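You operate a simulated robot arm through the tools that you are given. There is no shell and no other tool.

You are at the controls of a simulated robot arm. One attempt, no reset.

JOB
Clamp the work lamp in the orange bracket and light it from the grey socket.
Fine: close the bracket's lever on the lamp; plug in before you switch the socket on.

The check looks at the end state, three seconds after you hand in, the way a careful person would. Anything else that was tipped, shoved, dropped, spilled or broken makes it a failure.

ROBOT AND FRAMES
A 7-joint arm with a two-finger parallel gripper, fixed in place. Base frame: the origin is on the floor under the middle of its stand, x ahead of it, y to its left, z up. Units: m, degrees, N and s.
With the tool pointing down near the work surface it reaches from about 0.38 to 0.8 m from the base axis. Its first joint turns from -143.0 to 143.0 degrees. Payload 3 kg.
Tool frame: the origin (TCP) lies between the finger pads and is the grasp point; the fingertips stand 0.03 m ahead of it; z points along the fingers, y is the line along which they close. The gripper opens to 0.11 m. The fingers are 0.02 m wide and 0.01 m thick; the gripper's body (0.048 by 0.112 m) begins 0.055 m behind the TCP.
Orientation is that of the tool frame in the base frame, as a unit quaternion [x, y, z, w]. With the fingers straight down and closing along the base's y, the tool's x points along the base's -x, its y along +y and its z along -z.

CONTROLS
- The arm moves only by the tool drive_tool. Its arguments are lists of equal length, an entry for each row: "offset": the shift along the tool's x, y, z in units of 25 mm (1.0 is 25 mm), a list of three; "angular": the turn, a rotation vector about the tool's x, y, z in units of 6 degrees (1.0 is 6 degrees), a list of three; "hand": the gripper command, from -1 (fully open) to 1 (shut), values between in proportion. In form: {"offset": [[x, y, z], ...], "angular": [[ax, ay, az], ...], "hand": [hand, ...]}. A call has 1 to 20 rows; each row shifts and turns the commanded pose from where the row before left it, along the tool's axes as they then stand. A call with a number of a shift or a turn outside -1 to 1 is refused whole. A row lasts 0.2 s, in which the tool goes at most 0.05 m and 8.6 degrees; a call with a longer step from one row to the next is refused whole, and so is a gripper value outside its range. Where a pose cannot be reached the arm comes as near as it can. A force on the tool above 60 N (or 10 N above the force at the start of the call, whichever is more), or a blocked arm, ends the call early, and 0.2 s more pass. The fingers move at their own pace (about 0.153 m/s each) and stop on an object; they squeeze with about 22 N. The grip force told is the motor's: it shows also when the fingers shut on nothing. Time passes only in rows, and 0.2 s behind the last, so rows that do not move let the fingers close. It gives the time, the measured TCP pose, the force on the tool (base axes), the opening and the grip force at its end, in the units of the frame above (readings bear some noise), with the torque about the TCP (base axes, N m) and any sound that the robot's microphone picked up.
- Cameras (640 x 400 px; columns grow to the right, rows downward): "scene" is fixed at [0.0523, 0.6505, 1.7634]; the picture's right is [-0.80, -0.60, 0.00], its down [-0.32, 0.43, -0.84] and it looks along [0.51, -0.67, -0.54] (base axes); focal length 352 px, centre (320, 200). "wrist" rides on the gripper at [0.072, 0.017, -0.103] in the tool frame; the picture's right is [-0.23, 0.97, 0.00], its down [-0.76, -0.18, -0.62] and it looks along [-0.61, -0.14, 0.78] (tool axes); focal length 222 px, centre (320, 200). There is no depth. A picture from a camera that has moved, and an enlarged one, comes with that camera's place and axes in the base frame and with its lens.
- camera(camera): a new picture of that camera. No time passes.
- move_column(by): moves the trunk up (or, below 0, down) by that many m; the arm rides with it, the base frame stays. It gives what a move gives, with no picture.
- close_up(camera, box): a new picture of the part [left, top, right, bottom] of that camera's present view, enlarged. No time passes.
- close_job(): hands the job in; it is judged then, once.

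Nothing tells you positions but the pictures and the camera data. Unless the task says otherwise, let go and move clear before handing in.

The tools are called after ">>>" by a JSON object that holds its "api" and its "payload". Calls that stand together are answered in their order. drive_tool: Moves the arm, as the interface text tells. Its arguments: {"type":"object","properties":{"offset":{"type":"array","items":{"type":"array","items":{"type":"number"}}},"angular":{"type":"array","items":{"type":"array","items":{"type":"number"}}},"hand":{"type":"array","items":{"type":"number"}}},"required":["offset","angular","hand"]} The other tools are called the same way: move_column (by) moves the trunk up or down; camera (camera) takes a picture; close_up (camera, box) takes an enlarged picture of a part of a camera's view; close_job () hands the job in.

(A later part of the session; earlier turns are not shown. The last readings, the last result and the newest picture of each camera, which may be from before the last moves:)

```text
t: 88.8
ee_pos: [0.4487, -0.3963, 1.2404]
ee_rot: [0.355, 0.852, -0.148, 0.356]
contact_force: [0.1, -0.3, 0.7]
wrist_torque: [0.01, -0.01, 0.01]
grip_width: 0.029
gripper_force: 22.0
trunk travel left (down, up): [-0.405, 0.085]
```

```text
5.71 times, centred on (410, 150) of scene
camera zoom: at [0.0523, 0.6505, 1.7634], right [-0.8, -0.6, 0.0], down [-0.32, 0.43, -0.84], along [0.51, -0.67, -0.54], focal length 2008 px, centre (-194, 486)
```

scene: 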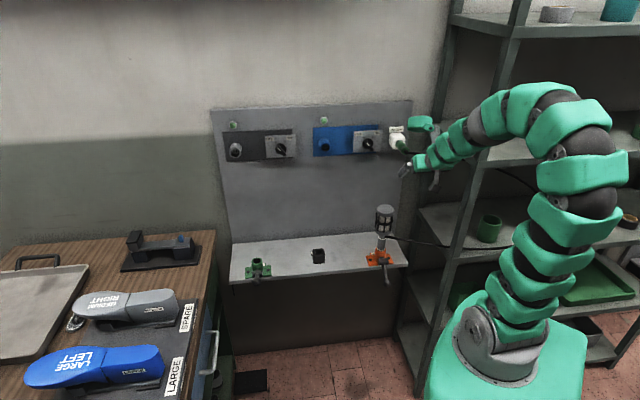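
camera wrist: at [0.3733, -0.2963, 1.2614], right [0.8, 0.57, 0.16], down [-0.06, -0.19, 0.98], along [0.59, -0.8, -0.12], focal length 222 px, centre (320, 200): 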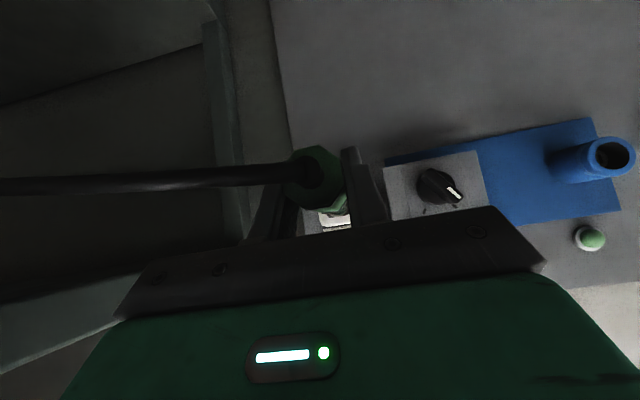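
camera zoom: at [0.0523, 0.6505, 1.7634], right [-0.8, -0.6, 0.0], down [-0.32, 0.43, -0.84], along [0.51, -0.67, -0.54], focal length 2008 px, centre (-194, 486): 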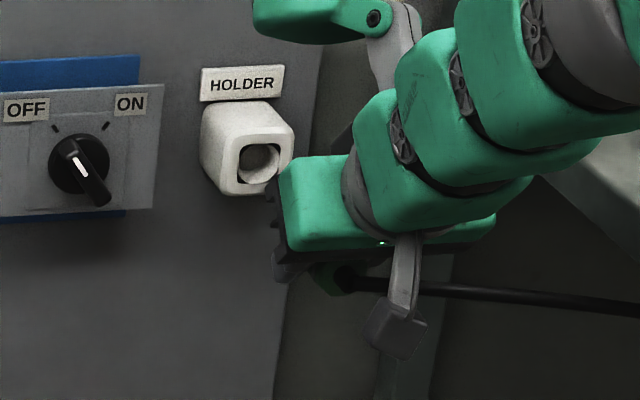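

The plug is out. I'll look into the empty holder for clues about pin orientation, and back away further.

>>> {"api": "close_up", "payload": {"camera": "scene", "box": [390, 128, 412, 144]}}

>>> {"api": "drive_tool", "payload": {"offset": [[0.566, 0.8, -0.566], [0.566, 0.8, -0.566], [0.566, 0.8, -0.566], [0.566, 0.8, -0.566], [0.2, 0.9, -0.2], [0, 1, 0], [0, 1, 0], [0, 1, 0], [0, 1, 0]], "angular": [[0, 0, 0], [0, 0, 0], [0, 0, 0], [0, 0, 0], [0, 0, 0], [0, 0, 0], [0, 0, 0], [0, 0, 0], [0, 0, 0]], "hand": [1, 1, 1, 1, 1, 1, 1, 1, 1]}}

>>> {"api": "camera", "payload": {"camera": "scene"}}

>>> {"api": "camera", "payload": {"camera": "wrist"}}

```text
16.00 times, centred on (401, 136) of scene
camera zoom: at [0.0523, 0.6505, 1.7634], right [-0.8, -0.6, 0.0], down [-0.32, 0.43, -0.84], along [0.51, -0.67, -0.54], focal length 5623 px, centre (-976, 1224)
```

zoom: 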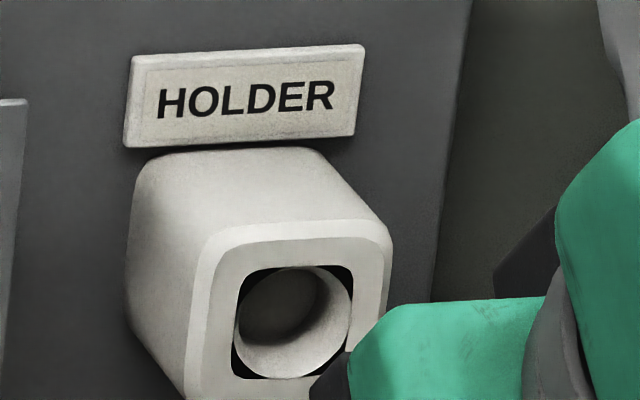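

```text
t: 90.8
ee_pos: [0.5285, -0.1962, 1.2356]
ee_rot: [0.354, 0.852, -0.147, 0.356]
contact_force: [0.7, 0.7, 0.0]
wrist_torque: [0.04, -0.01, 0.0]
grip_width: 0.0291
gripper_force: 22.4
trunk travel left (down, up): [-0.405, 0.085]
```

```text
taken
```

scene: 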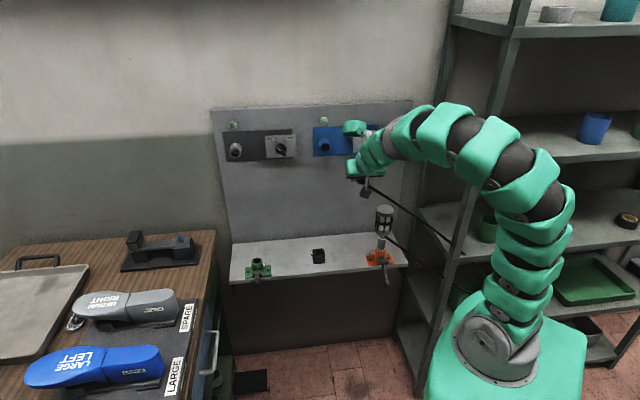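

```text
taken
camera wrist: at [0.4544, -0.0955, 1.258], right [0.8, 0.57, 0.16], down [-0.06, -0.19, 0.98], along [0.59, -0.8, -0.12], focal length 222 px, centre (320, 200)
```

wrist: 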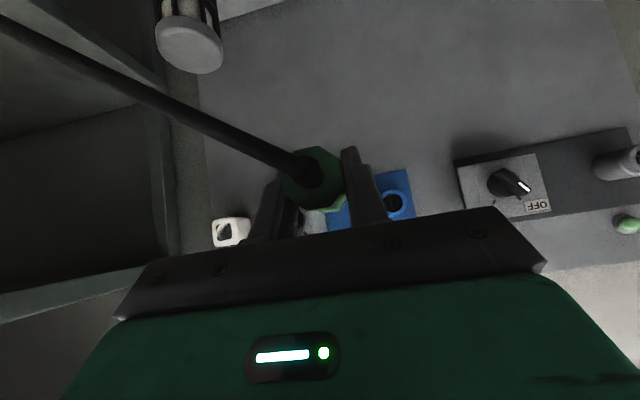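

The holder has a plain round bore, so I can't assume the plug's pin orientation. I'll yaw the tool in free space, so that the scene camera can see the plug's nose from the side.

>>> {"api": "drive_tool", "payload": {"offset": [[0, 0, 0], [0, 0, 0], [0, 0, 0], [0, 0, 0], [0, 0, 0], [0, 0, 0], [0, 0, 0], [0, 0, 0], [0, 0, 0], [0, 0, 0], [0, 0, 0]], "angular": [[-0.7071, 0, -0.7071], [-0.7071, 0, -0.7071], [-0.7071, 0, -0.7071], [-0.7071, 0, -0.7071], [-0.7071, 0, -0.7071], [-0.7071, 0, -0.7071], [-0.7071, 0, -0.7071], [-0.7071, 0, -0.7071], [-0.7071, 0, -0.7071], [-0.7071, 0, -0.7071], [0, 0, 0]], "hand": [1, 1, 1, 1, 1, 1, 1, 1, 1, 1, 1]}}

>>> {"api": "camera", "payload": {"camera": "scene"}}

>>> {"api": "close_up", "payload": {"camera": "scene", "box": [325, 150, 385, 205]}}

```text
t: 93.2
ee_pos: [0.529, -0.1953, 1.2393]
ee_rot: [-0.121, 0.915, 0.048, 0.382]
contact_force: [0.1, -0.4, 0.0]
wrist_torque: [-0.01, 0.0, 0.0]
grip_width: 0.029
gripper_force: 22.0
trunk travel left (down, up): [-0.405, 0.085]
```

```text
taken
```

scene: 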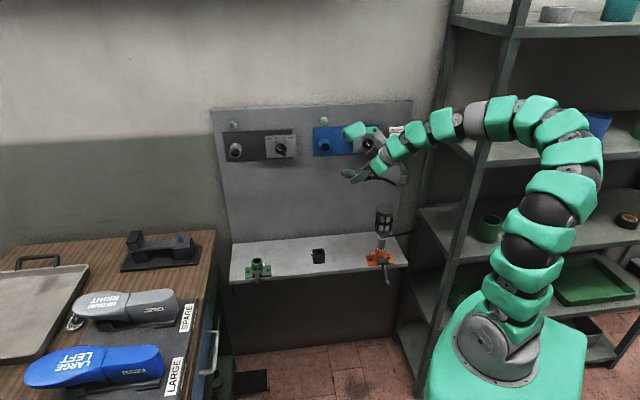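

```text
7.27 times, centred on (355, 178) of scene
camera zoom: at [0.0523, 0.6505, 1.7634], right [-0.8, -0.6, 0.0], down [-0.32, 0.43, -0.84], along [0.51, -0.67, -0.54], focal length 2556 px, centre (66, 364)
```

zoom: 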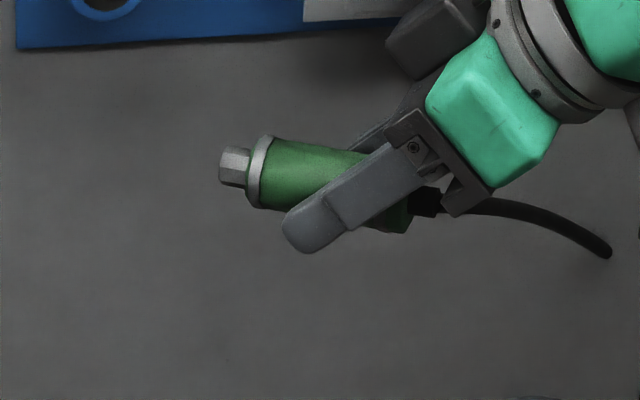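

The plug's nose is visible now. Zooming in on it.

>>> {"api": "close_up", "payload": {"camera": "scene", "box": [342, 165, 364, 183]}}

>>> {"api": "close_up", "payload": {"camera": "wrist", "box": [230, 120, 410, 250]}}

```text
16.00 times, centred on (353, 174) of scene
camera zoom: at [0.0523, 0.6505, 1.7634], right [-0.8, -0.6, 0.0], down [-0.32, 0.43, -0.84], along [0.51, -0.67, -0.54], focal length 5623 px, centre (-208, 616)
```

zoom: 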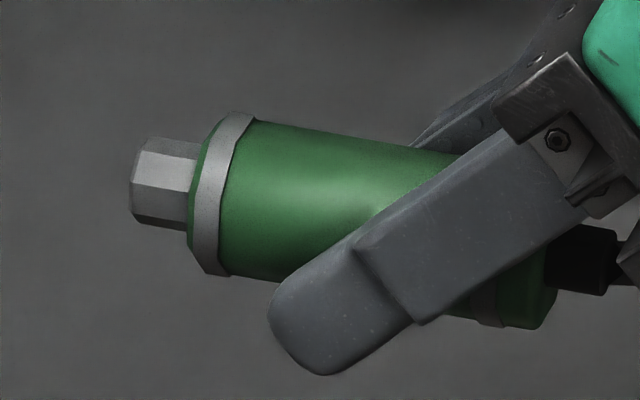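

```text
3.08 times, centred on (320, 185) of wrist
camera zoom: at [0.4054, -0.2107, 1.2612], right [-0.1, 0.98, 0.16], down [0.13, -0.14, 0.98], along [0.99, 0.12, -0.12], focal length 684 px, centre (320, 246)
```

zoom: 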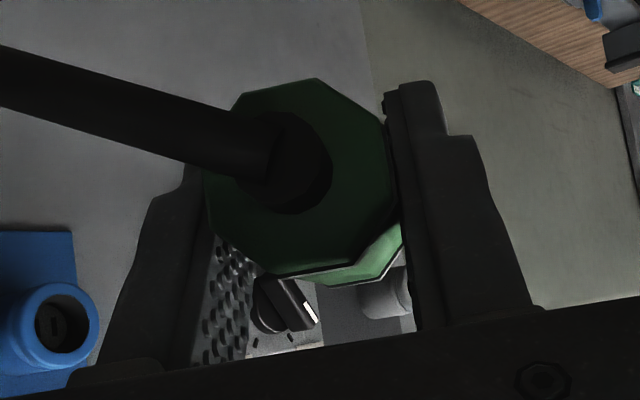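

The plug's nose is a plain round stub (about 17 mm across, 12 mm long, tip about 64 mm ahead of the TCP), so no roll alignment is needed. I'll yaw back to face the wall and carry it to the grey socket.

>>> {"api": "drive_tool", "payload": {"offset": [[0, 0, 0], [0, 0, 0], [0, 0, 0], [0, 0, 0], [0, 0, 0], [0, 0, 0], [0, 0, 0], [0, 0, 0], [0, 0, 0], [0, 0, 0], [0, 0, 0]], "angular": [[0.7071, 0, 0.7071], [0.7071, 0, 0.7071], [0.7071, 0, 0.7071], [0.7071, 0, 0.7071], [0.7071, 0, 0.7071], [0.7071, 0, 0.7071], [0.7071, 0, 0.7071], [0.7071, 0, 0.7071], [0.7071, 0, 0.7071], [0.7071, 0, 0.7071], [0, 0, 0]], "hand": [1, 1, 1, 1, 1, 1, 1, 1, 1, 1, 1]}}

>>> {"api": "drive_tool", "payload": {"offset": [[-0.1, 0.986, 0.1], [-0.1, 0.986, 0.1], [-0.1, 0.986, 0.1], [-0.1, 0.986, 0.1], [-0.1, 0.986, 0.1], [-0.1, 0.986, 0.1], [-0.1, 0.986, 0.1], [-0.1, 0.986, 0.1], [-0.1, 0.986, 0.1], [-0.1, 0.986, 0.1], [-0.1, 0.986, 0.1], [-0.1, 0.986, 0.1], [-0.1, 0.986, 0.1], [0, 0, 0]], "angular": [[0, 0, 0], [0, 0, 0], [0, 0, 0], [0, 0, 0], [0, 0, 0], [0, 0, 0], [0, 0, 0], [0, 0, 0], [0, 0, 0], [0, 0, 0], [0, 0, 0], [0, 0, 0], [0, 0, 0], [0, 0, 0]], "hand": [1, 1, 1, 1, 1, 1, 1, 1, 1, 1, 1, 1, 1, 1]}}

>>> {"api": "camera", "payload": {"camera": "wrist"}}

>>> {"api": "camera", "payload": {"camera": "scene"}}

```text
t: 95.6
ee_pos: [0.5301, -0.1935, 1.2405]
ee_rot: [0.356, 0.851, -0.148, 0.355]
contact_force: [0.5, -0.2, 0.1]
wrist_torque: [-0.01, 0.01, -0.02]
grip_width: 0.0291
gripper_force: 22.4
trunk travel left (down, up): [-0.405, 0.085]
```

```text
t: 98.6
ee_pos: [0.7879, -0.0014, 1.2404]
ee_rot: [0.354, 0.852, -0.147, 0.355]
contact_force: [0.0, -0.5, 0.6]
wrist_torque: [-0.01, 0.02, 0.01]
grip_width: 0.0291
gripper_force: 22.2
trunk travel left (down, up): [-0.405, 0.085]
```

```text
taken
camera wrist: at [0.7126, 0.0983, 1.2622], right [0.8, 0.57, 0.16], down [-0.06, -0.19, 0.98], along [0.59, -0.8, -0.12], focal length 222 px, centre (320, 200)
```

wrist: 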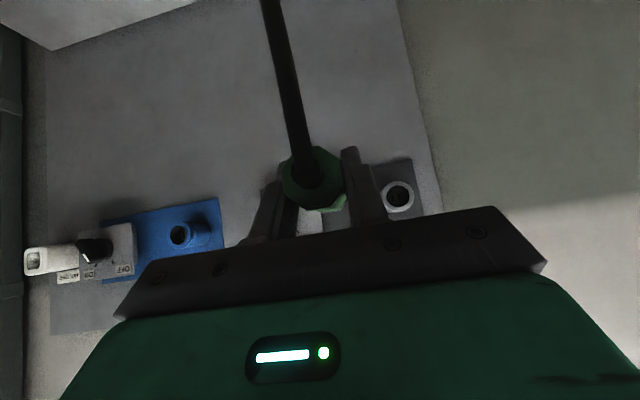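

```text
taken
```

scene: 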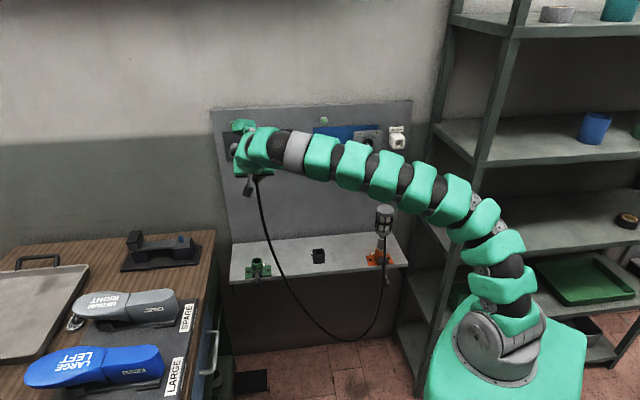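

The grey socket is visible beside the fingers. One more precise measurement of it from here.

>>> {"api": "close_up", "payload": {"camera": "wrist", "box": [375, 175, 425, 220]}}

>>> {"api": "close_up", "payload": {"camera": "wrist", "box": [15, 235, 85, 290]}}

```text
8.89 times, centred on (400, 198) of wrist
camera zoom: at [0.7126, 0.0983, 1.2622], right [0.8, 0.57, 0.16], down [-0.06, -0.19, 0.98], along [0.59, -0.8, -0.12], focal length 1974 px, centre (-391, 222)
```

zoom: 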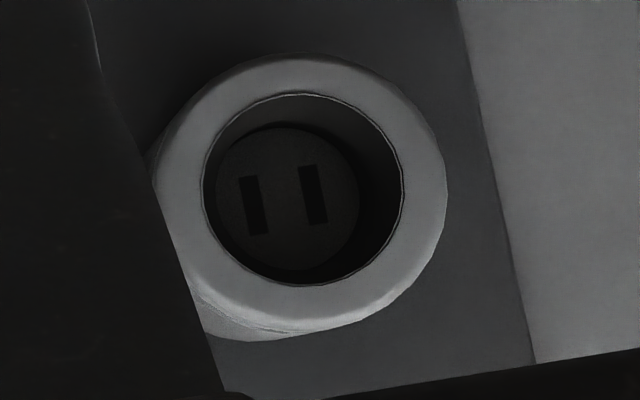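

```text
7.27 times, centred on (50, 262) of wrist
camera zoom: at [0.7126, 0.0983, 1.2622], right [0.8, 0.57, 0.16], down [-0.06, -0.19, 0.98], along [0.59, -0.8, -0.12], focal length 1615 px, centre (2284, -254)
```

zoom: 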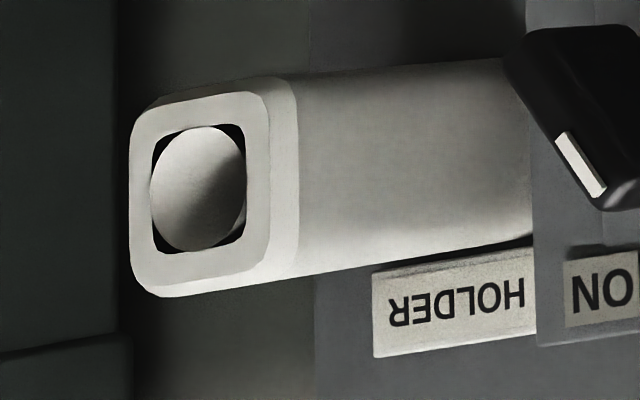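

Consistent estimate: socket axis v≈0.630, z≈1.241. Lining the plug up in front of it.

>>> {"api": "drive_tool", "payload": {"offset": [[-0.513, 0.736, 0.505], [-0.513, 0.736, 0.505], [-0.513, 0.736, 0.505], [-0.513, 0.736, 0.505], [0, 0, 0]], "angular": [[0, 0, 0], [0, 0, 0], [0, 0, 0], [0, 0, 0], [0, 0, 0]], "hand": [1, 1, 1, 1, 1]}}

>>> {"api": "drive_tool", "payload": {"offset": [[0, 0, 0]], "angular": [[0, 0, 0]], "hand": [1]}}

>>> {"api": "drive_tool", "payload": {"offset": [[0, 0, 0]], "angular": [[0, 0, 0]], "hand": [1]}}

>>> {"api": "camera", "payload": {"camera": "wrist"}}

>>> {"api": "close_up", "payload": {"camera": "scene", "box": [215, 110, 295, 190]}}

```text
t: 99.8
ee_pos: [0.8688, -0.0008, 1.241]
ee_rot: [0.354, 0.852, -0.148, 0.356]
contact_force: [-0.6, -0.7, 0.0]
wrist_torque: [0.04, 0.01, 0.03]
grip_width: 0.0291
gripper_force: 22.0
out of reach, approached as far as the arm can: row 4
trunk travel left (down, up): [-0.405, 0.085]
```

```text
t: 100.2
ee_pos: [0.8696, -0.0007, 1.2409]
ee_rot: [0.354, 0.852, -0.148, 0.356]
contact_force: [0.0, -0.4, -0.5]
wrist_torque: [-0.02, 0.0, 0.0]
grip_width: 0.0295
gripper_force: 22.1
trunk travel left (down, up): [-0.405, 0.085]
```

```text
t: 100.6
ee_pos: [0.8691, 0.0008, 1.2405]
ee_rot: [0.354, 0.852, -0.147, 0.357]
contact_force: [-0.2, -0.1, -0.1]
wrist_torque: [-0.01, -0.03, 0.01]
grip_width: 0.0289
gripper_force: 22.1
trunk travel left (down, up): [-0.405, 0.085]
```

```text
taken
camera wrist: at [0.7949, 0.0999, 1.2608], right [0.8, 0.57, 0.16], down [-0.06, -0.19, 0.98], along [0.59, -0.8, -0.12], focal length 222 px, centre (320, 200)
```

wrist: 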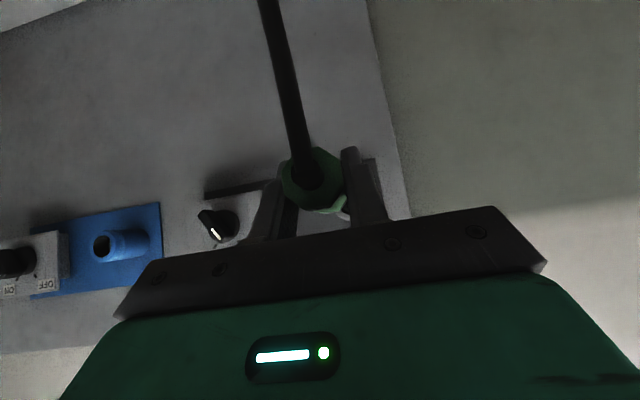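

```text
5.00 times, centred on (255, 150) of scene
camera zoom: at [0.0523, 0.6505, 1.7634], right [-0.8, -0.6, 0.0], down [-0.32, 0.43, -0.84], along [0.51, -0.67, -0.54], focal length 1757 px, centre (645, 450)
```

zoom: 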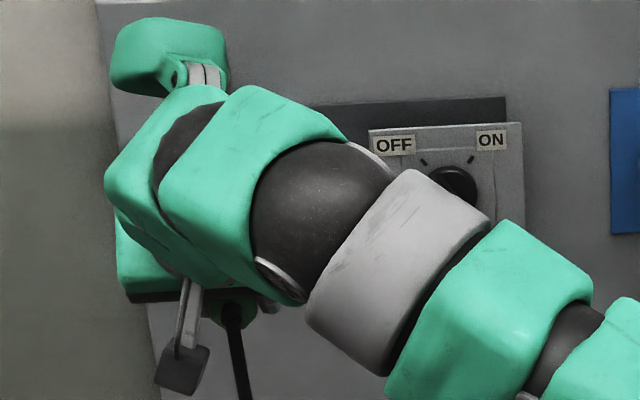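

The arm runs out of reach at this tilt: the last ~7 cm to the socket are not reachable. I'll put the plug back in its holder at the known pose and regrip it with a horizontal tool, fingers above and below, which reaches further. Heading back.

>>> {"api": "drive_tool", "payload": {"offset": [[0.1, -1, -0.1], [0.1, -1, -0.1], [0.1, -1, -0.1], [0.1, -1, -0.1], [0.1, -1, -0.1], [0.1, -1, -0.1], [0.1, -1, -0.1], [0.1, -1, -0.1], [0.1, -1, -0.1], [0.1, -1, -0.1], [0.1, -1, -0.1], [0.1, -1, -0.1], [0.1, -1, -0.1], [0.1, -1, -0.1], [0.1, -1, -0.1], [0.1, -1, -0.1], [0.1, -1, -0.1], [0.1, -1, -0.1], [0.1, -1, -0.1], [0.1, -1, -0.1]], "angular": [[0, 0, 0], [0, 0, 0], [0, 0, 0], [0, 0, 0], [0, 0, 0], [0, 0, 0], [0, 0, 0], [0, 0, 0], [0, 0, 0], [0, 0, 0], [0, 0, 0], [0, 0, 0], [0, 0, 0], [0, 0, 0], [0, 0, 0], [0, 0, 0], [0, 0, 0], [0, 0, 0], [0, 0, 0], [0, 0, 0]], "hand": [1, 1, 1, 1, 1, 1, 1, 1, 1, 1, 1, 1, 1, 1, 1, 1, 1, 1, 1, 1]}}

>>> {"api": "drive_tool", "payload": {"offset": [[0, 0, 0], [0, 0, 0]], "angular": [[0, 0, 0], [0, 0, 0]], "hand": [1, 1]}}

```text
t: 104.8
ee_pos: [0.466, -0.3028, 1.2369]
ee_rot: [0.355, 0.852, -0.147, 0.356]
contact_force: [-0.1, 1.2, 0.1]
wrist_torque: [0.0, 0.01, 0.01]
grip_width: 0.0292
gripper_force: 21.7
trunk travel left (down, up): [-0.405, 0.085]
```

```text
t: 105.4
ee_pos: [0.4664, -0.3021, 1.2376]
ee_rot: [0.354, 0.852, -0.147, 0.356]
contact_force: [0.1, -0.4, -0.1]
wrist_torque: [-0.01, 0.01, 0.0]
grip_width: 0.0292
gripper_force: 21.7
trunk travel left (down, up): [-0.405, 0.085]
```

>>> {"api": "drive_tool", "payload": {"offset": [[-0.628, -0.648, 0.577], [-0.628, -0.648, 0.577], [-0.628, -0.648, 0.577], [-0.628, -0.648, 0.577], [-0.628, -0.648, 0.577], [0, 0, 0]], "angular": [[0, 0, 0], [0, 0, 0], [0, 0, 0], [0, 0, 0], [0, 0, 0], [0, 0, 0]], "hand": [1, 1, 1, 1, 1, 1]}}

>>> {"api": "drive_tool", "payload": {"offset": [[0, 0, 0]], "angular": [[0, 0, 0]], "hand": [1]}}

>>> {"api": "drive_tool", "payload": {"offset": [[0, 0, 0]], "angular": [[0, 0, 0]], "hand": [1]}}

>>> {"api": "drive_tool", "payload": {"offset": [[0, 0, 0]], "angular": [[0, 0, 0]], "hand": [1]}}

>>> {"api": "close_up", "payload": {"camera": "scene", "box": [375, 110, 435, 165]}}

>>> {"api": "close_up", "payload": {"camera": "wrist", "box": [250, 140, 400, 250]}}

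```text
t: 106.8
ee_pos: [0.4816, -0.4369, 1.2428]
ee_rot: [0.354, 0.852, -0.147, 0.356]
contact_force: [0.5, 0.0, -0.6]
wrist_torque: [0.04, 0.0, -0.01]
grip_width: 0.0291
gripper_force: 21.9
trunk travel left (down, up): [-0.405, 0.085]
```

```text
t: 107.2
ee_pos: [0.4825, -0.4366, 1.2443]
ee_rot: [0.355, 0.852, -0.148, 0.356]
contact_force: [-0.4, 0.3, -0.1]
wrist_torque: [0.0, 0.01, -0.02]
grip_width: 0.0291
gripper_force: 22.2
trunk travel left (down, up): [-0.405, 0.085]
```

```text
t: 107.6
ee_pos: [0.4825, -0.4362, 1.2452]
ee_rot: [0.354, 0.852, -0.148, 0.357]
contact_force: [0.5, -0.3, -0.7]
wrist_torque: [-0.02, -0.01, -0.03]
grip_width: 0.0291
gripper_force: 22.3
trunk travel left (down, up): [-0.405, 0.085]
```

```text
t: 108.0
ee_pos: [0.4819, -0.4371, 1.2438]
ee_rot: [0.353, 0.852, -0.147, 0.357]
contact_force: [-0.5, -0.2, -0.8]
wrist_torque: [0.05, 0.0, 0.0]
grip_width: 0.0293
gripper_force: 22.0
trunk travel left (down, up): [-0.405, 0.085]
```

```text
7.27 times, centred on (405, 138) of scene
camera zoom: at [0.0523, 0.6505, 1.7634], right [-0.8, -0.6, 0.0], down [-0.32, 0.43, -0.84], along [0.51, -0.67, -0.54], focal length 2556 px, centre (-298, 654)
```

zoom: 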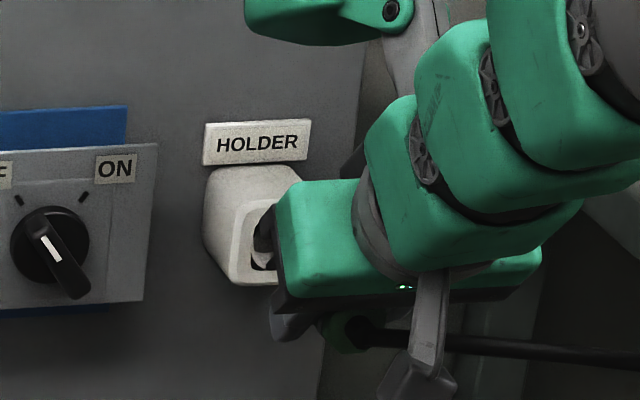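

```text
3.64 times, centred on (325, 195) of wrist
camera zoom: at [0.4069, -0.3365, 1.2652], right [0.8, 0.57, 0.16], down [-0.06, -0.19, 0.98], along [0.59, -0.8, -0.12], focal length 808 px, centre (302, 218)
```

zoom: 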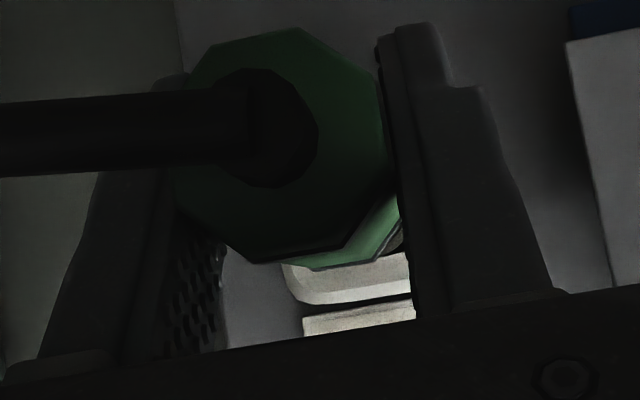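

Averaged pose is v 0.032, z 1.244; the holder's axis is at about v 0.0355, z 1.241. Correcting, then re-inserting in small steps.

>>> {"api": "drive_tool", "payload": {"offset": [[0.085, 0.136, 0.085], [-0.25, 0, 0.25], [-0.25, 0, 0.25], [0, 0, 0]], "angular": [[0, 0, 0], [0, 0, 0], [0, 0, 0], [0, 0, 0]], "hand": [1, 1, 1, 1]}}

>>> {"api": "drive_tool", "payload": {"offset": [[-0.057, 0, 0.057], [-0.057, 0, 0.057], [0, 0, 0]], "angular": [[0, 0, 0], [0, 0, 0], [0, 0, 0]], "hand": [1, 1, 1]}}

```text
t: 109.0
ee_pos: [0.4974, -0.4465, 1.2414]
ee_rot: [0.354, 0.852, -0.147, 0.356]
contact_force: [-0.1, -0.3, -0.6]
wrist_torque: [-0.02, -0.01, 0.01]
grip_width: 0.0293
gripper_force: 21.7
trunk travel left (down, up): [-0.405, 0.085]
```

```text
t: 109.8
ee_pos: [0.5004, -0.4505, 1.2395]
ee_rot: [0.354, 0.852, -0.148, 0.357]
contact_force: [-0.7, 1.0, -1.1]
wrist_torque: [0.0, 0.0, -0.03]
grip_width: 0.0291
gripper_force: 21.4
trunk travel left (down, up): [-0.405, 0.085]
```

>>> {"api": "drive_tool", "payload": {"offset": [[-0.057, 0, 0.057], [-0.057, 0, 0.057], [0, 0, 0]], "angular": [[0, 0, 0], [0, 0, 0], [0, 0, 0]], "hand": [1, 1, 1]}}

>>> {"api": "drive_tool", "payload": {"offset": [[-0.057, 0, 0.057], [-0.057, 0, 0.057], [0, 0, 0]], "angular": [[0, 0, 0], [0, 0, 0], [0, 0, 0]], "hand": [1, 1, 1]}}

>>> {"api": "close_up", "payload": {"camera": "scene", "box": [375, 110, 435, 165]}}

```text
t: 110.6
ee_pos: [0.5035, -0.4525, 1.2402]
ee_rot: [0.354, 0.852, -0.147, 0.357]
contact_force: [0.5, -0.6, -1.2]
wrist_torque: [0.05, 0.0, -0.03]
grip_width: 0.029
gripper_force: 22.0
trunk travel left (down, up): [-0.405, 0.085]
```

```text
t: 111.4
ee_pos: [0.5062, -0.4545, 1.2406]
ee_rot: [0.354, 0.852, -0.148, 0.357]
contact_force: [-4.6, -0.5, -0.7]
wrist_torque: [-0.04, 0.0, -0.14]
grip_width: 0.0292
gripper_force: 21.7
trunk travel left (down, up): [-0.405, 0.085]
```

```text
7.27 times, centred on (405, 138) of scene
camera zoom: at [0.0523, 0.6505, 1.7634], right [-0.8, -0.6, 0.0], down [-0.32, 0.43, -0.84], along [0.51, -0.67, -0.54], focal length 2556 px, centre (-298, 654)
```

zoom: 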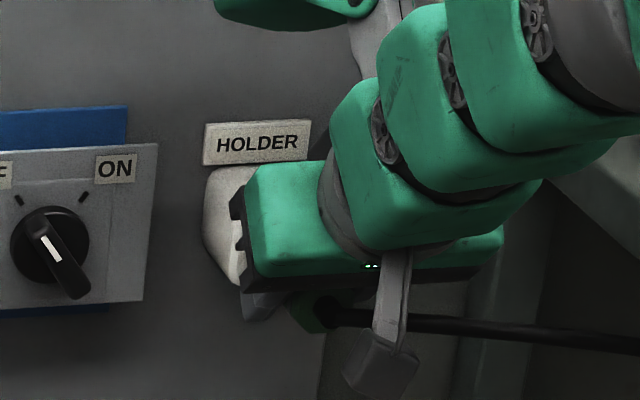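

Entering the holder with very low force. A few more millimetres to seat it.

>>> {"api": "drive_tool", "payload": {"offset": [[-0.057, -0.02, 0.057], [-0.057, 0, 0.057], [0, 0, 0]], "angular": [[0, 0, 0], [0, 0, 0], [0, 0, 0]], "hand": [1, 1, 1]}}

>>> {"api": "drive_tool", "payload": {"offset": [[-0.04, 0, 0.04], [0, 0, 0]], "angular": [[0, 0, 0], [0, 0, 0]], "hand": [1, 1]}}

```text
t: 112.2
ee_pos: [0.5096, -0.4569, 1.2413]
ee_rot: [0.355, 0.852, -0.147, 0.356]
contact_force: [-6.5, -3.6, 0.8]
wrist_torque: [-0.08, -0.02, -0.29]
grip_width: 0.0293
gripper_force: 21.8
trunk travel left (down, up): [-0.405, 0.085]
```

```text
t: 112.8
ee_pos: [0.5087, -0.4579, 1.2421]
ee_rot: [0.355, 0.852, -0.147, 0.356]
contact_force: [-12.6, 7.0, -0.4]
wrist_torque: [-0.07, -0.05, -0.13]
grip_width: 0.0294
gripper_force: 21.4
trunk travel left (down, up): [-0.405, 0.085]
```

Seated at the same depth as before (u = 0.6835). Opening and backing away.

>>> {"api": "drive_tool", "payload": {"offset": [[0, 0, 0], [0, 0, 0], [0, 0, 0], [0.2, 0, -0.5], [0.3, 0, -0.8], [0.3, 0, -0.8], [0.3, 0, -0.8], [0.3, 0, -0.8], [0.3, 0, -0.8], [0.3, 0, -0.8]], "angular": [[0, 0, 0], [0, 0, 0], [0, 0, 0], [0, 0, 0], [0, 0, 0], [0, 0, 0], [0, 0, 0], [0, 0, 0], [0, 0, 0], [0, 0, 0]], "hand": [0.2, -0.5, -1, -1, -1, -1, -1, -1, -1, -1]}}

>>> {"api": "camera", "payload": {"camera": "wrist"}}

>>> {"api": "close_up", "payload": {"camera": "scene", "box": [370, 100, 450, 180]}}

```text
t: 115.0
ee_pos: [0.4175, -0.3654, 1.2987]
ee_rot: [0.354, 0.852, -0.148, 0.357]
contact_force: [0.3, -0.4, -0.3]
wrist_torque: [0.0, 0.0, -0.01]
grip_width: 0.1101
gripper_force: 0.0
trunk travel left (down, up): [-0.405, 0.085]
```

```text
taken
camera wrist: at [0.343, -0.2659, 1.3196], right [0.8, 0.57, 0.16], down [-0.06, -0.19, 0.98], along [0.59, -0.8, -0.12], focal length 222 px, centre (320, 200)
```

wrist: 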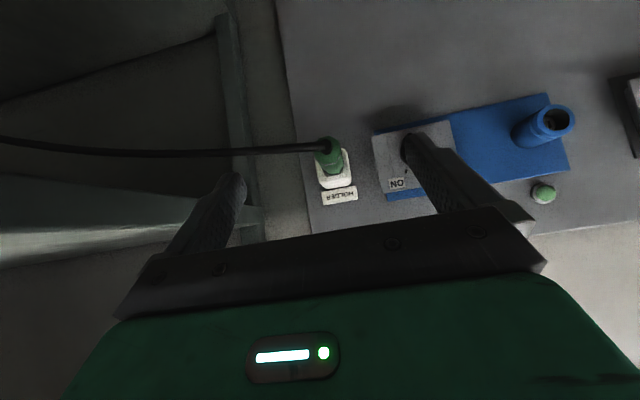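

```text
5.00 times, centred on (410, 140) of scene
camera zoom: at [0.0523, 0.6505, 1.7634], right [-0.8, -0.6, 0.0], down [-0.32, 0.43, -0.84], along [0.51, -0.67, -0.54], focal length 1757 px, centre (-130, 500)
```

zoom: 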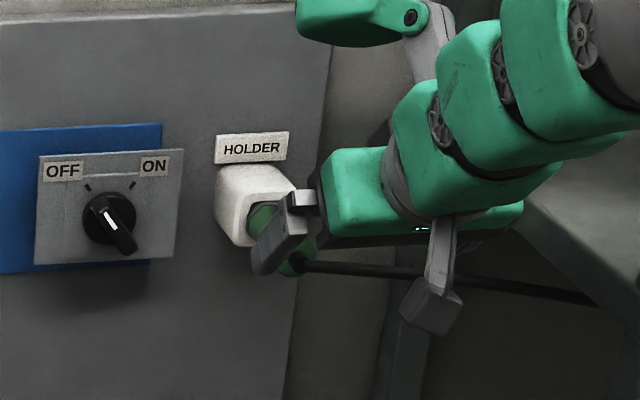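

The plug sits safely in its holder again. I'll move to open space and turn the tool horizontal, with the fingers closing vertically, and first check that this posture reaches the grey socket.

>>> {"api": "drive_tool", "payload": {"offset": [[0.267, 0.955, -0.267], [0.267, 0.955, -0.267], [0.267, 0.955, -0.267], [0.267, 0.955, -0.267], [0.267, 0.955, -0.267], [0.267, 0.955, -0.267], [0.267, 0.955, -0.267], [0.267, 0.955, -0.267], [0.267, 0.955, -0.267], [0.267, 0.955, -0.267], [0.267, 0.955, -0.267]], "angular": [[0, 0, 0], [0, 0, 0], [0, 0, 0], [0, 0, 0], [0, 0, 0], [0, 0, 0], [0, 0, 0], [0, 0, 0], [0, 0, 0], [0, 0, 0], [0, 0, 0]], "hand": [-1, -1, -1, -1, -1, -1, -1, -1, -1, -1, -1]}}

>>> {"api": "drive_tool", "payload": {"offset": [[0, 0, 0], [0, 0, 0], [0, 0, 0], [0, 0, 0], [0, 0, 0], [0, 0, 0], [0, 0, 0], [0, 0, 0], [0, 0, 0]], "angular": [[0, -0.9375, 0], [0, -0.9375, 0], [0, -0.9375, 0], [0, -0.9375, 0], [0, -0.9375, 0], [0, -0.9375, 0], [0, -0.9375, 0], [0, -0.9375, 0], [0, 0, 0]], "hand": [-1, -1, -1, -1, -1, -1, -1, -1, -1]}}

```text
t: 117.4
ee_pos: [0.533, -0.1078, 1.2968]
ee_rot: [0.354, 0.852, -0.148, 0.357]
contact_force: [-0.1, -0.2, 1.1]
wrist_torque: [-0.02, -0.01, 0.01]
grip_width: 0.1102
gripper_force: 0.0
trunk travel left (down, up): [-0.405, 0.085]
```

```text
t: 119.4
ee_pos: [0.5229, -0.1148, 1.2959]
ee_rot: [0.3, 0.682, -0.272, 0.608]
contact_force: [0.0, 0.5, 0.1]
wrist_torque: [-0.01, 0.01, 0.0]
grip_width: 0.1104
gripper_force: 0.0
out of reach, approached as far as the arm can: row 6, 7, 8
trunk travel left (down, up): [-0.405, 0.085]
```

Too close in for a fully horizontal tool; I'll move out along the tool axis a little, then finish the pitch and roll.

>>> {"api": "drive_tool", "payload": {"offset": [[-0.1, 0, 1], [-0.1, 0, 1], [-0.1, 0, 1], [-0.1, 0, 1], [0, 0, 0]], "angular": [[0, 0, 0], [0, 0, 0], [0, 0, 0], [0, 0, 0], [0, 0, 0]], "hand": [-1, -1, -1, -1, -1]}}

>>> {"api": "camera", "payload": {"camera": "scene"}}

```text
t: 120.6
ee_pos: [0.593, -0.1882, 1.2962]
ee_rot: [0.303, 0.682, -0.275, 0.606]
contact_force: [0.5, 0.3, -1.2]
wrist_torque: [-0.02, 0.03, 0.02]
grip_width: 0.1102
gripper_force: 0.0
out of reach, approached as far as the arm can: row 4
trunk travel left (down, up): [-0.405, 0.085]
```

```text
taken
```

scene: 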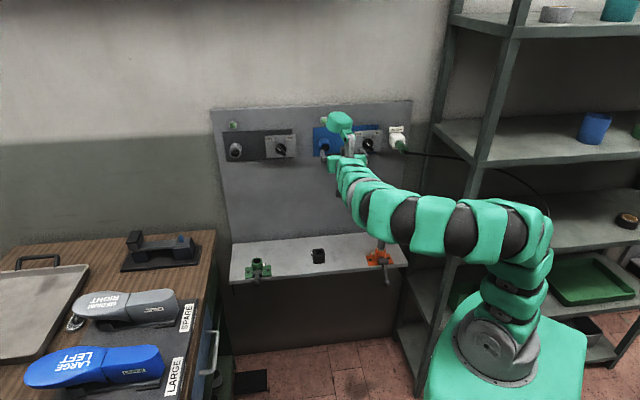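

The arm folded low near the middle of the bench. I'll swing left, away from the lamp and out to a larger radius, where a horizontal tool is more natural.

>>> {"api": "drive_tool", "payload": {"offset": [[0, 1, 0], [0, 1, 0], [0, 1, 0], [0, 1, 0], [0, 1, 0], [0, 1, 0], [0, 1, 0], [0, 1, 0], [0, 0, 0]], "angular": [[0, 0, 0], [0, 0, 0], [0, 0, 0], [0, 0, 0], [0, 0, 0], [0, 0, 0], [0, 0, 0], [0, 0, 0], [0, 0, 0]], "hand": [-1, -1, -1, -1, -1, -1, -1, -1, -1]}}

>>> {"api": "camera", "payload": {"camera": "scene"}}

>>> {"api": "camera", "payload": {"camera": "wrist"}}

```text
t: 122.6
ee_pos: [0.7421, -0.0542, 1.2962]
ee_rot: [0.299, 0.683, -0.272, 0.608]
contact_force: [0.5, -0.3, -0.7]
wrist_torque: [-0.01, -0.02, 0.0]
grip_width: 0.1098
gripper_force: 0.0
trunk travel left (down, up): [-0.405, 0.085]
```

```text
taken
```

scene: 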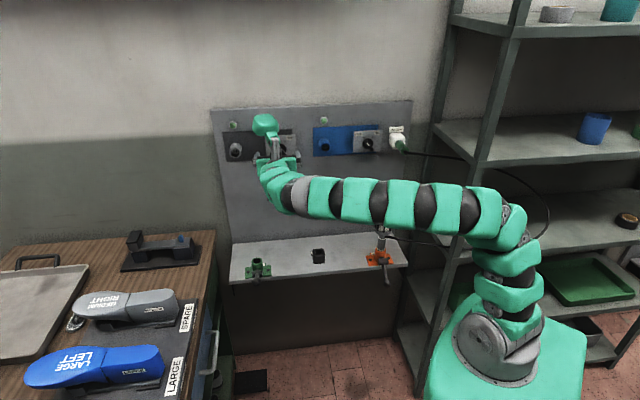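

```text
taken
camera wrist: at [0.68, 0.0394, 1.2356], right [0.74, 0.64, 0.22], down [-0.49, 0.28, 0.83], along [0.47, -0.72, 0.52], focal length 222 px, centre (320, 200)
```

wrist: 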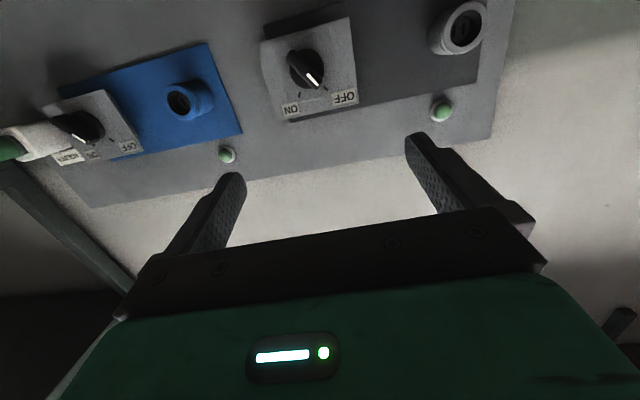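

Now there's room. Completing the pitch to horizontal, rolling −90° so the fingers close vertically, and yawing 15° to the left.

>>> {"api": "drive_tool", "payload": {"offset": [[0, 0, 0], [0, 0, 0], [0, 0, 0], [0, 0, 0], [0, 0, 0], [0, 0, 0], [0, 0, 0], [0, 0, 0], [0, 0, 0], [0, 0, 0], [0, 0, 0], [0, 0, 0], [0, 0, 0], [0, 0, 0], [0, 0, 0], [0, 0, 0], [0, 0, 0], [0, 0, 0]], "angular": [[-0.2265, -0.5375, 0.025], [-0.2265, -0.5375, 0.025], [0, 0, -1], [0, 0, -1], [0, 0, -1], [0, 0, -1], [0, 0, -1], [0, 0, -1], [0, 0, -1], [0, 0, -1], [0, 0, -1], [0, 0, -1], [0, 0, -1], [0, 0, -1], [0, 0, -1], [0, 0, -1], [0, 0, -1], [0, 0, 0]], "hand": [-1, -1, -1, -1, -1, -1, -1, -1, -1, -1, -1, -1, -1, -1, -1, -1, -1, -1]}}

>>> {"api": "camera", "payload": {"camera": "scene"}}

>>> {"api": "camera", "payload": {"camera": "wrist"}}

```text
t: 126.4
ee_pos: [0.7404, -0.0542, 1.2961]
ee_rot: [-0.27, 0.654, -0.653, 0.27]
contact_force: [0.4, 0.8, -0.3]
wrist_torque: [-0.01, -0.02, 0.03]
grip_width: 0.1097
gripper_force: 0.0
trunk travel left (down, up): [-0.405, 0.085]
```

```text
taken
```

scene: 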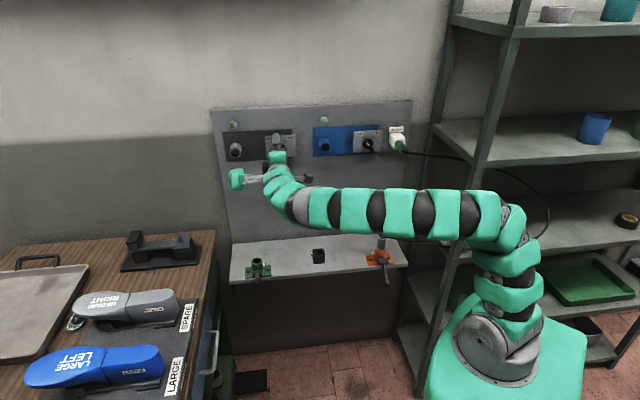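

```text
taken
camera wrist: at [0.6181, -0.0316, 1.2778], right [0.16, 0.16, -0.97], down [0.1, 0.98, 0.18], along [0.98, -0.12, 0.14], focal length 222 px, centre (320, 200)
```

wrist: 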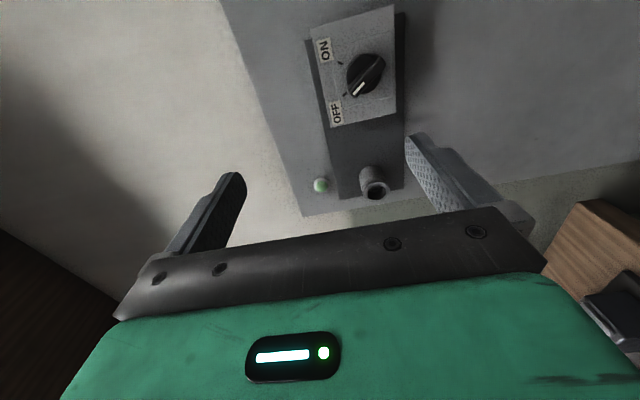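

Tool is horizontal, fingers closing vertically. Now the 15° yaw and a reach test in front of the socket.

>>> {"api": "drive_tool", "payload": {"offset": [[0, 0, 0], [0, 0, 0], [0, 0, 0], [-0.572, 0.367, 0.83], [-0.572, 0.367, 0.83], [-0.572, 0.367, 0.83], [-0.572, 0.367, 0.83], [-0.572, 0.367, 0.83], [-0.572, 0.367, 0.83], [0, 0, 0]], "angular": [[0, -0.8333, 0], [0, -0.8333, 0], [0, -0.8333, 0], [0, 0, 0], [0, 0, 0], [0, 0, 0], [0, 0, 0], [0, 0, 0], [0, 0, 0], [0, 0, 0]], "hand": [-1, -1, -1, -1, -1, -1, -1, -1, -1, -1]}}

>>> {"api": "camera", "payload": {"camera": "wrist"}}

>>> {"api": "camera", "payload": {"camera": "scene"}}

```text
t: 128.6
ee_pos: [0.8919, -0.0426, 1.2395]
ee_rot: [0.354, -0.612, 0.612, -0.354]
contact_force: [0.5, -0.9, -0.4]
wrist_torque: [-0.04, -0.02, 0.0]
grip_width: 0.11
gripper_force: 0.0
trunk travel left (down, up): [-0.405, 0.085]
```

```text
taken
camera wrist: at [0.7673, -0.0542, 1.2221], right [0.11, 0.2, -0.97], down [-0.16, 0.97, 0.18], along [0.98, 0.13, 0.14], focal length 222 px, centre (320, 200)
```

wrist: 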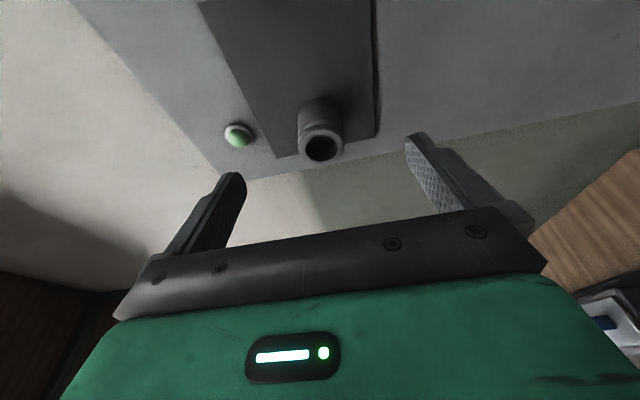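

```text
taken
```

scene: 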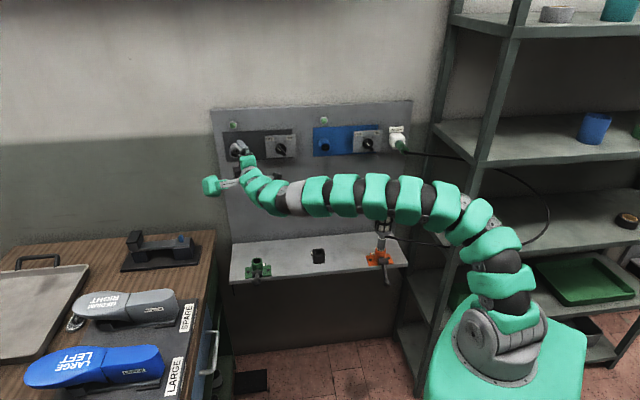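

Reachable, and the arm still has bend to spare. I'll measure the socket again from here.

>>> {"api": "close_up", "payload": {"camera": "wrist", "box": [285, 90, 360, 170]}}

```text
5.00 times, centred on (322, 130) of wrist
camera zoom: at [0.7673, -0.0542, 1.2221], right [0.11, 0.2, -0.97], down [-0.16, 0.97, 0.18], along [0.98, 0.13, 0.14], focal length 1111 px, centre (308, 550)
```

zoom: 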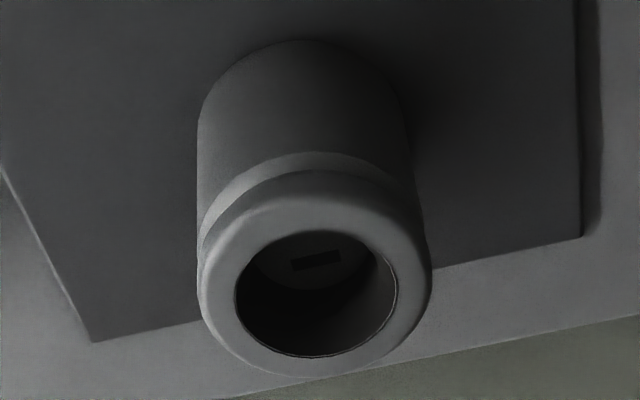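

Socket mouth: u≈0.730, v≈0.630, z≈1.2405. Now back to the plug in this same posture, stopping half-way to check clearance to the lamp.

>>> {"api": "drive_tool", "payload": {"offset": [[0.906, -0.006, -0.483], [0.906, -0.006, -0.483], [0.906, -0.006, -0.483], [0.906, -0.006, -0.483], [0.906, -0.006, -0.483], [0.906, -0.006, -0.483], [0.906, -0.006, -0.483], [0.906, -0.006, -0.483], [0.906, -0.006, -0.483], [0.906, -0.006, -0.483], [0.906, -0.006, -0.483], [0.906, -0.006, -0.483], [0.906, -0.006, -0.483], [0.906, -0.006, -0.483]], "angular": [[0, 0, 0], [0, 0, 0], [0, 0, 0], [0, 0, 0], [0, 0, 0], [0, 0, 0], [0, 0, 0], [0, 0, 0], [0, 0, 0], [0, 0, 0], [0, 0, 0], [0, 0, 0], [0, 0, 0], [0, 0, 0]], "hand": [-1, -1, -1, -1, -1, -1, -1, -1, -1, -1, -1, -1, -1, -1]}}

>>> {"api": "camera", "payload": {"camera": "scene"}}

>>> {"api": "camera", "payload": {"camera": "wrist"}}

```text
t: 131.6
ee_pos: [0.5947, -0.2362, 1.2445]
ee_rot: [-0.353, 0.613, -0.612, 0.352]
contact_force: [0.1, 0.7, 0.2]
wrist_torque: [-0.04, 0.0, -0.07]
grip_width: 0.1101
gripper_force: 0.1
out of reach, approached as far as the arm can: row 14
trunk travel left (down, up): [-0.405, 0.085]
```

```text
taken
```

scene: 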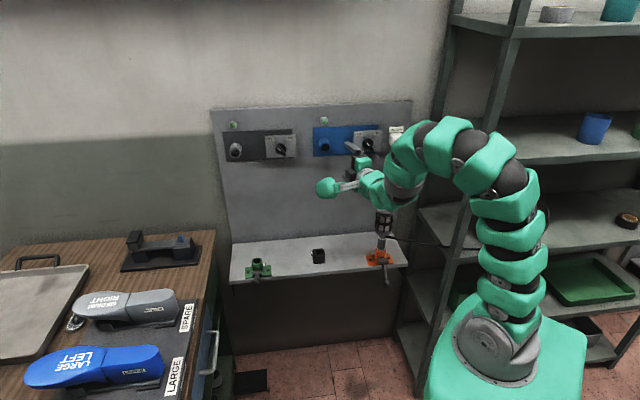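

```text
taken
camera wrist: at [0.4702, -0.2464, 1.2279], right [0.11, 0.2, -0.97], down [-0.16, 0.97, 0.18], along [0.98, 0.13, 0.14], focal length 222 px, centre (320, 200)
```

wrist: 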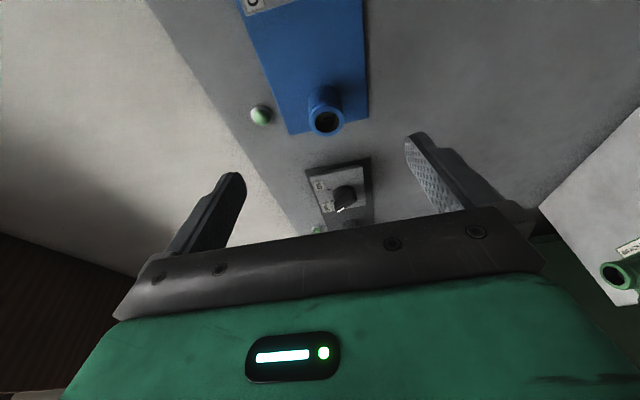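

The arm is well above the lamp here, and the rack's side is at v≈-0.125, so there's clearance. Approaching the plug from the left with the fingers open above and below it.

>>> {"api": "drive_tool", "payload": {"offset": [[0.5, 0, 0.7], [0.9, 0.03, 0.2], [0.9, 0.03, 0.2], [0.9, 0.03, 0.2], [0.9, 0.03, 0.2], [0, 0, 0]], "angular": [[0, 0, 0], [0, 0, 0], [0, 0, 0], [0, 0, 0], [0, 0, 0], [0, 0, 0]], "hand": [-1, -1, -1, -1, -1, -1]}}

>>> {"api": "camera", "payload": {"camera": "wrist"}}

>>> {"api": "camera", "payload": {"camera": "scene"}}

```text
t: 133.0
ee_pos: [0.5764, -0.3406, 1.2392]
ee_rot: [-0.353, 0.612, -0.612, 0.354]
contact_force: [0.1, 0.2, -0.1]
wrist_torque: [-0.05, -0.02, -0.02]
grip_width: 0.1099
gripper_force: 0.1
trunk travel left (down, up): [-0.405, 0.085]
```

```text
taken
camera wrist: at [0.4513, -0.3522, 1.2227], right [0.11, 0.2, -0.97], down [-0.16, 0.97, 0.18], along [0.98, 0.13, 0.14], focal length 222 px, centre (320, 200)
```

wrist: 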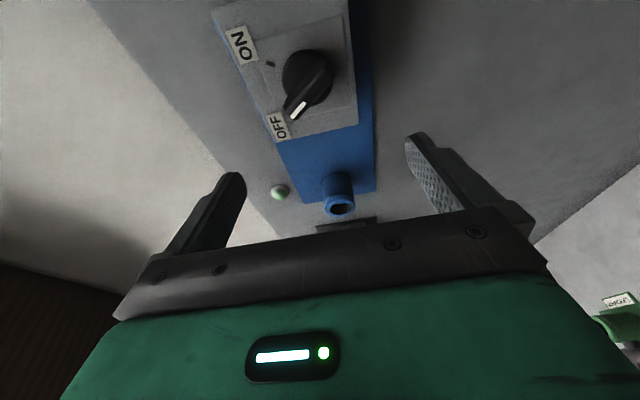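

```text
taken
```

scene: 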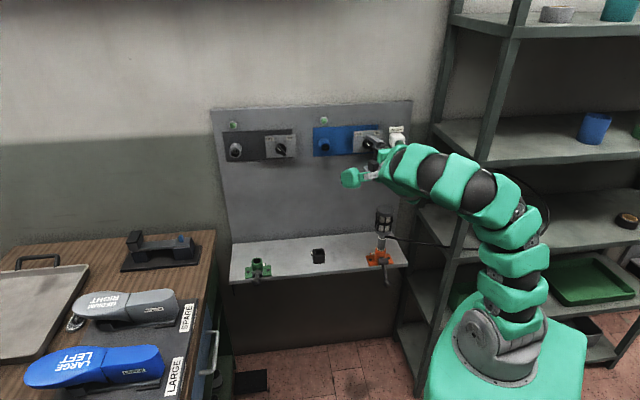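

Sliding right toward the plug, fingers straddling it vertically; I'll stop part-way and check with the scene camera.

>>> {"api": "drive_tool", "payload": {"offset": [[0.885, -0.015, 0.15], [0.885, -0.015, -0.1], [0.885, -0.015, -0.15], [0.885, -0.015, -0.12], [0, 0, 0]], "angular": [[0, 0, 0], [0, 0, 0], [0, 0, 0], [0, 0, 0], [0, 0, 0]], "hand": [-1, -1, -1, -1, -1]}}

>>> {"api": "close_up", "payload": {"camera": "scene", "box": [350, 100, 450, 200]}}

>>> {"api": "camera", "payload": {"camera": "wrist"}}

```text
t: 134.2
ee_pos: [0.5268, -0.4131, 1.2372]
ee_rot: [0.349, -0.611, 0.616, -0.354]
contact_force: [0.6, -0.1, 0.2]
wrist_torque: [0.0, -0.03, -0.02]
grip_width: 0.1099
gripper_force: 0.1
out of reach, approached as far as the arm can: row 4
trunk travel left (down, up): [-0.405, 0.085]
```

```text
4.00 times, centred on (400, 150) of scene
camera zoom: at [0.0523, 0.6505, 1.7634], right [-0.8, -0.6, 0.0], down [-0.32, 0.43, -0.84], along [0.51, -0.67, -0.54], focal length 1406 px, centre (0, 400)
```

zoom: 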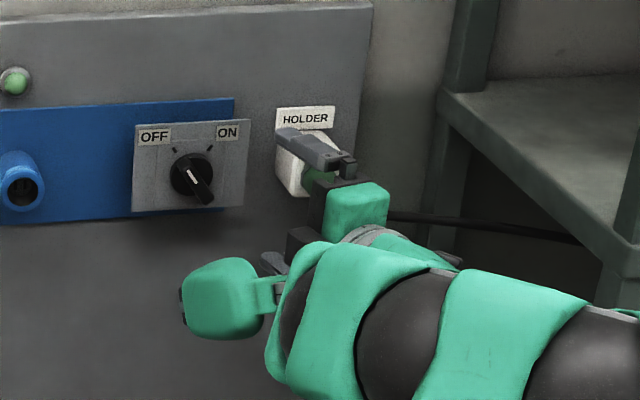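

```text
taken
camera wrist: at [0.4021, -0.424, 1.2196], right [0.12, 0.19, -0.97], down [-0.16, 0.97, 0.17], along [0.98, 0.13, 0.15], focal length 222 px, centre (320, 200)
```

wrist: 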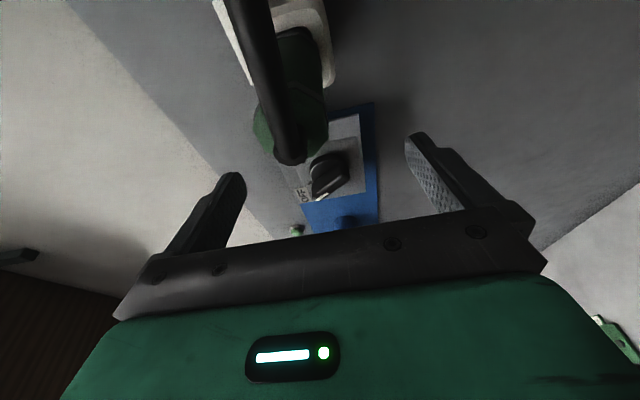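

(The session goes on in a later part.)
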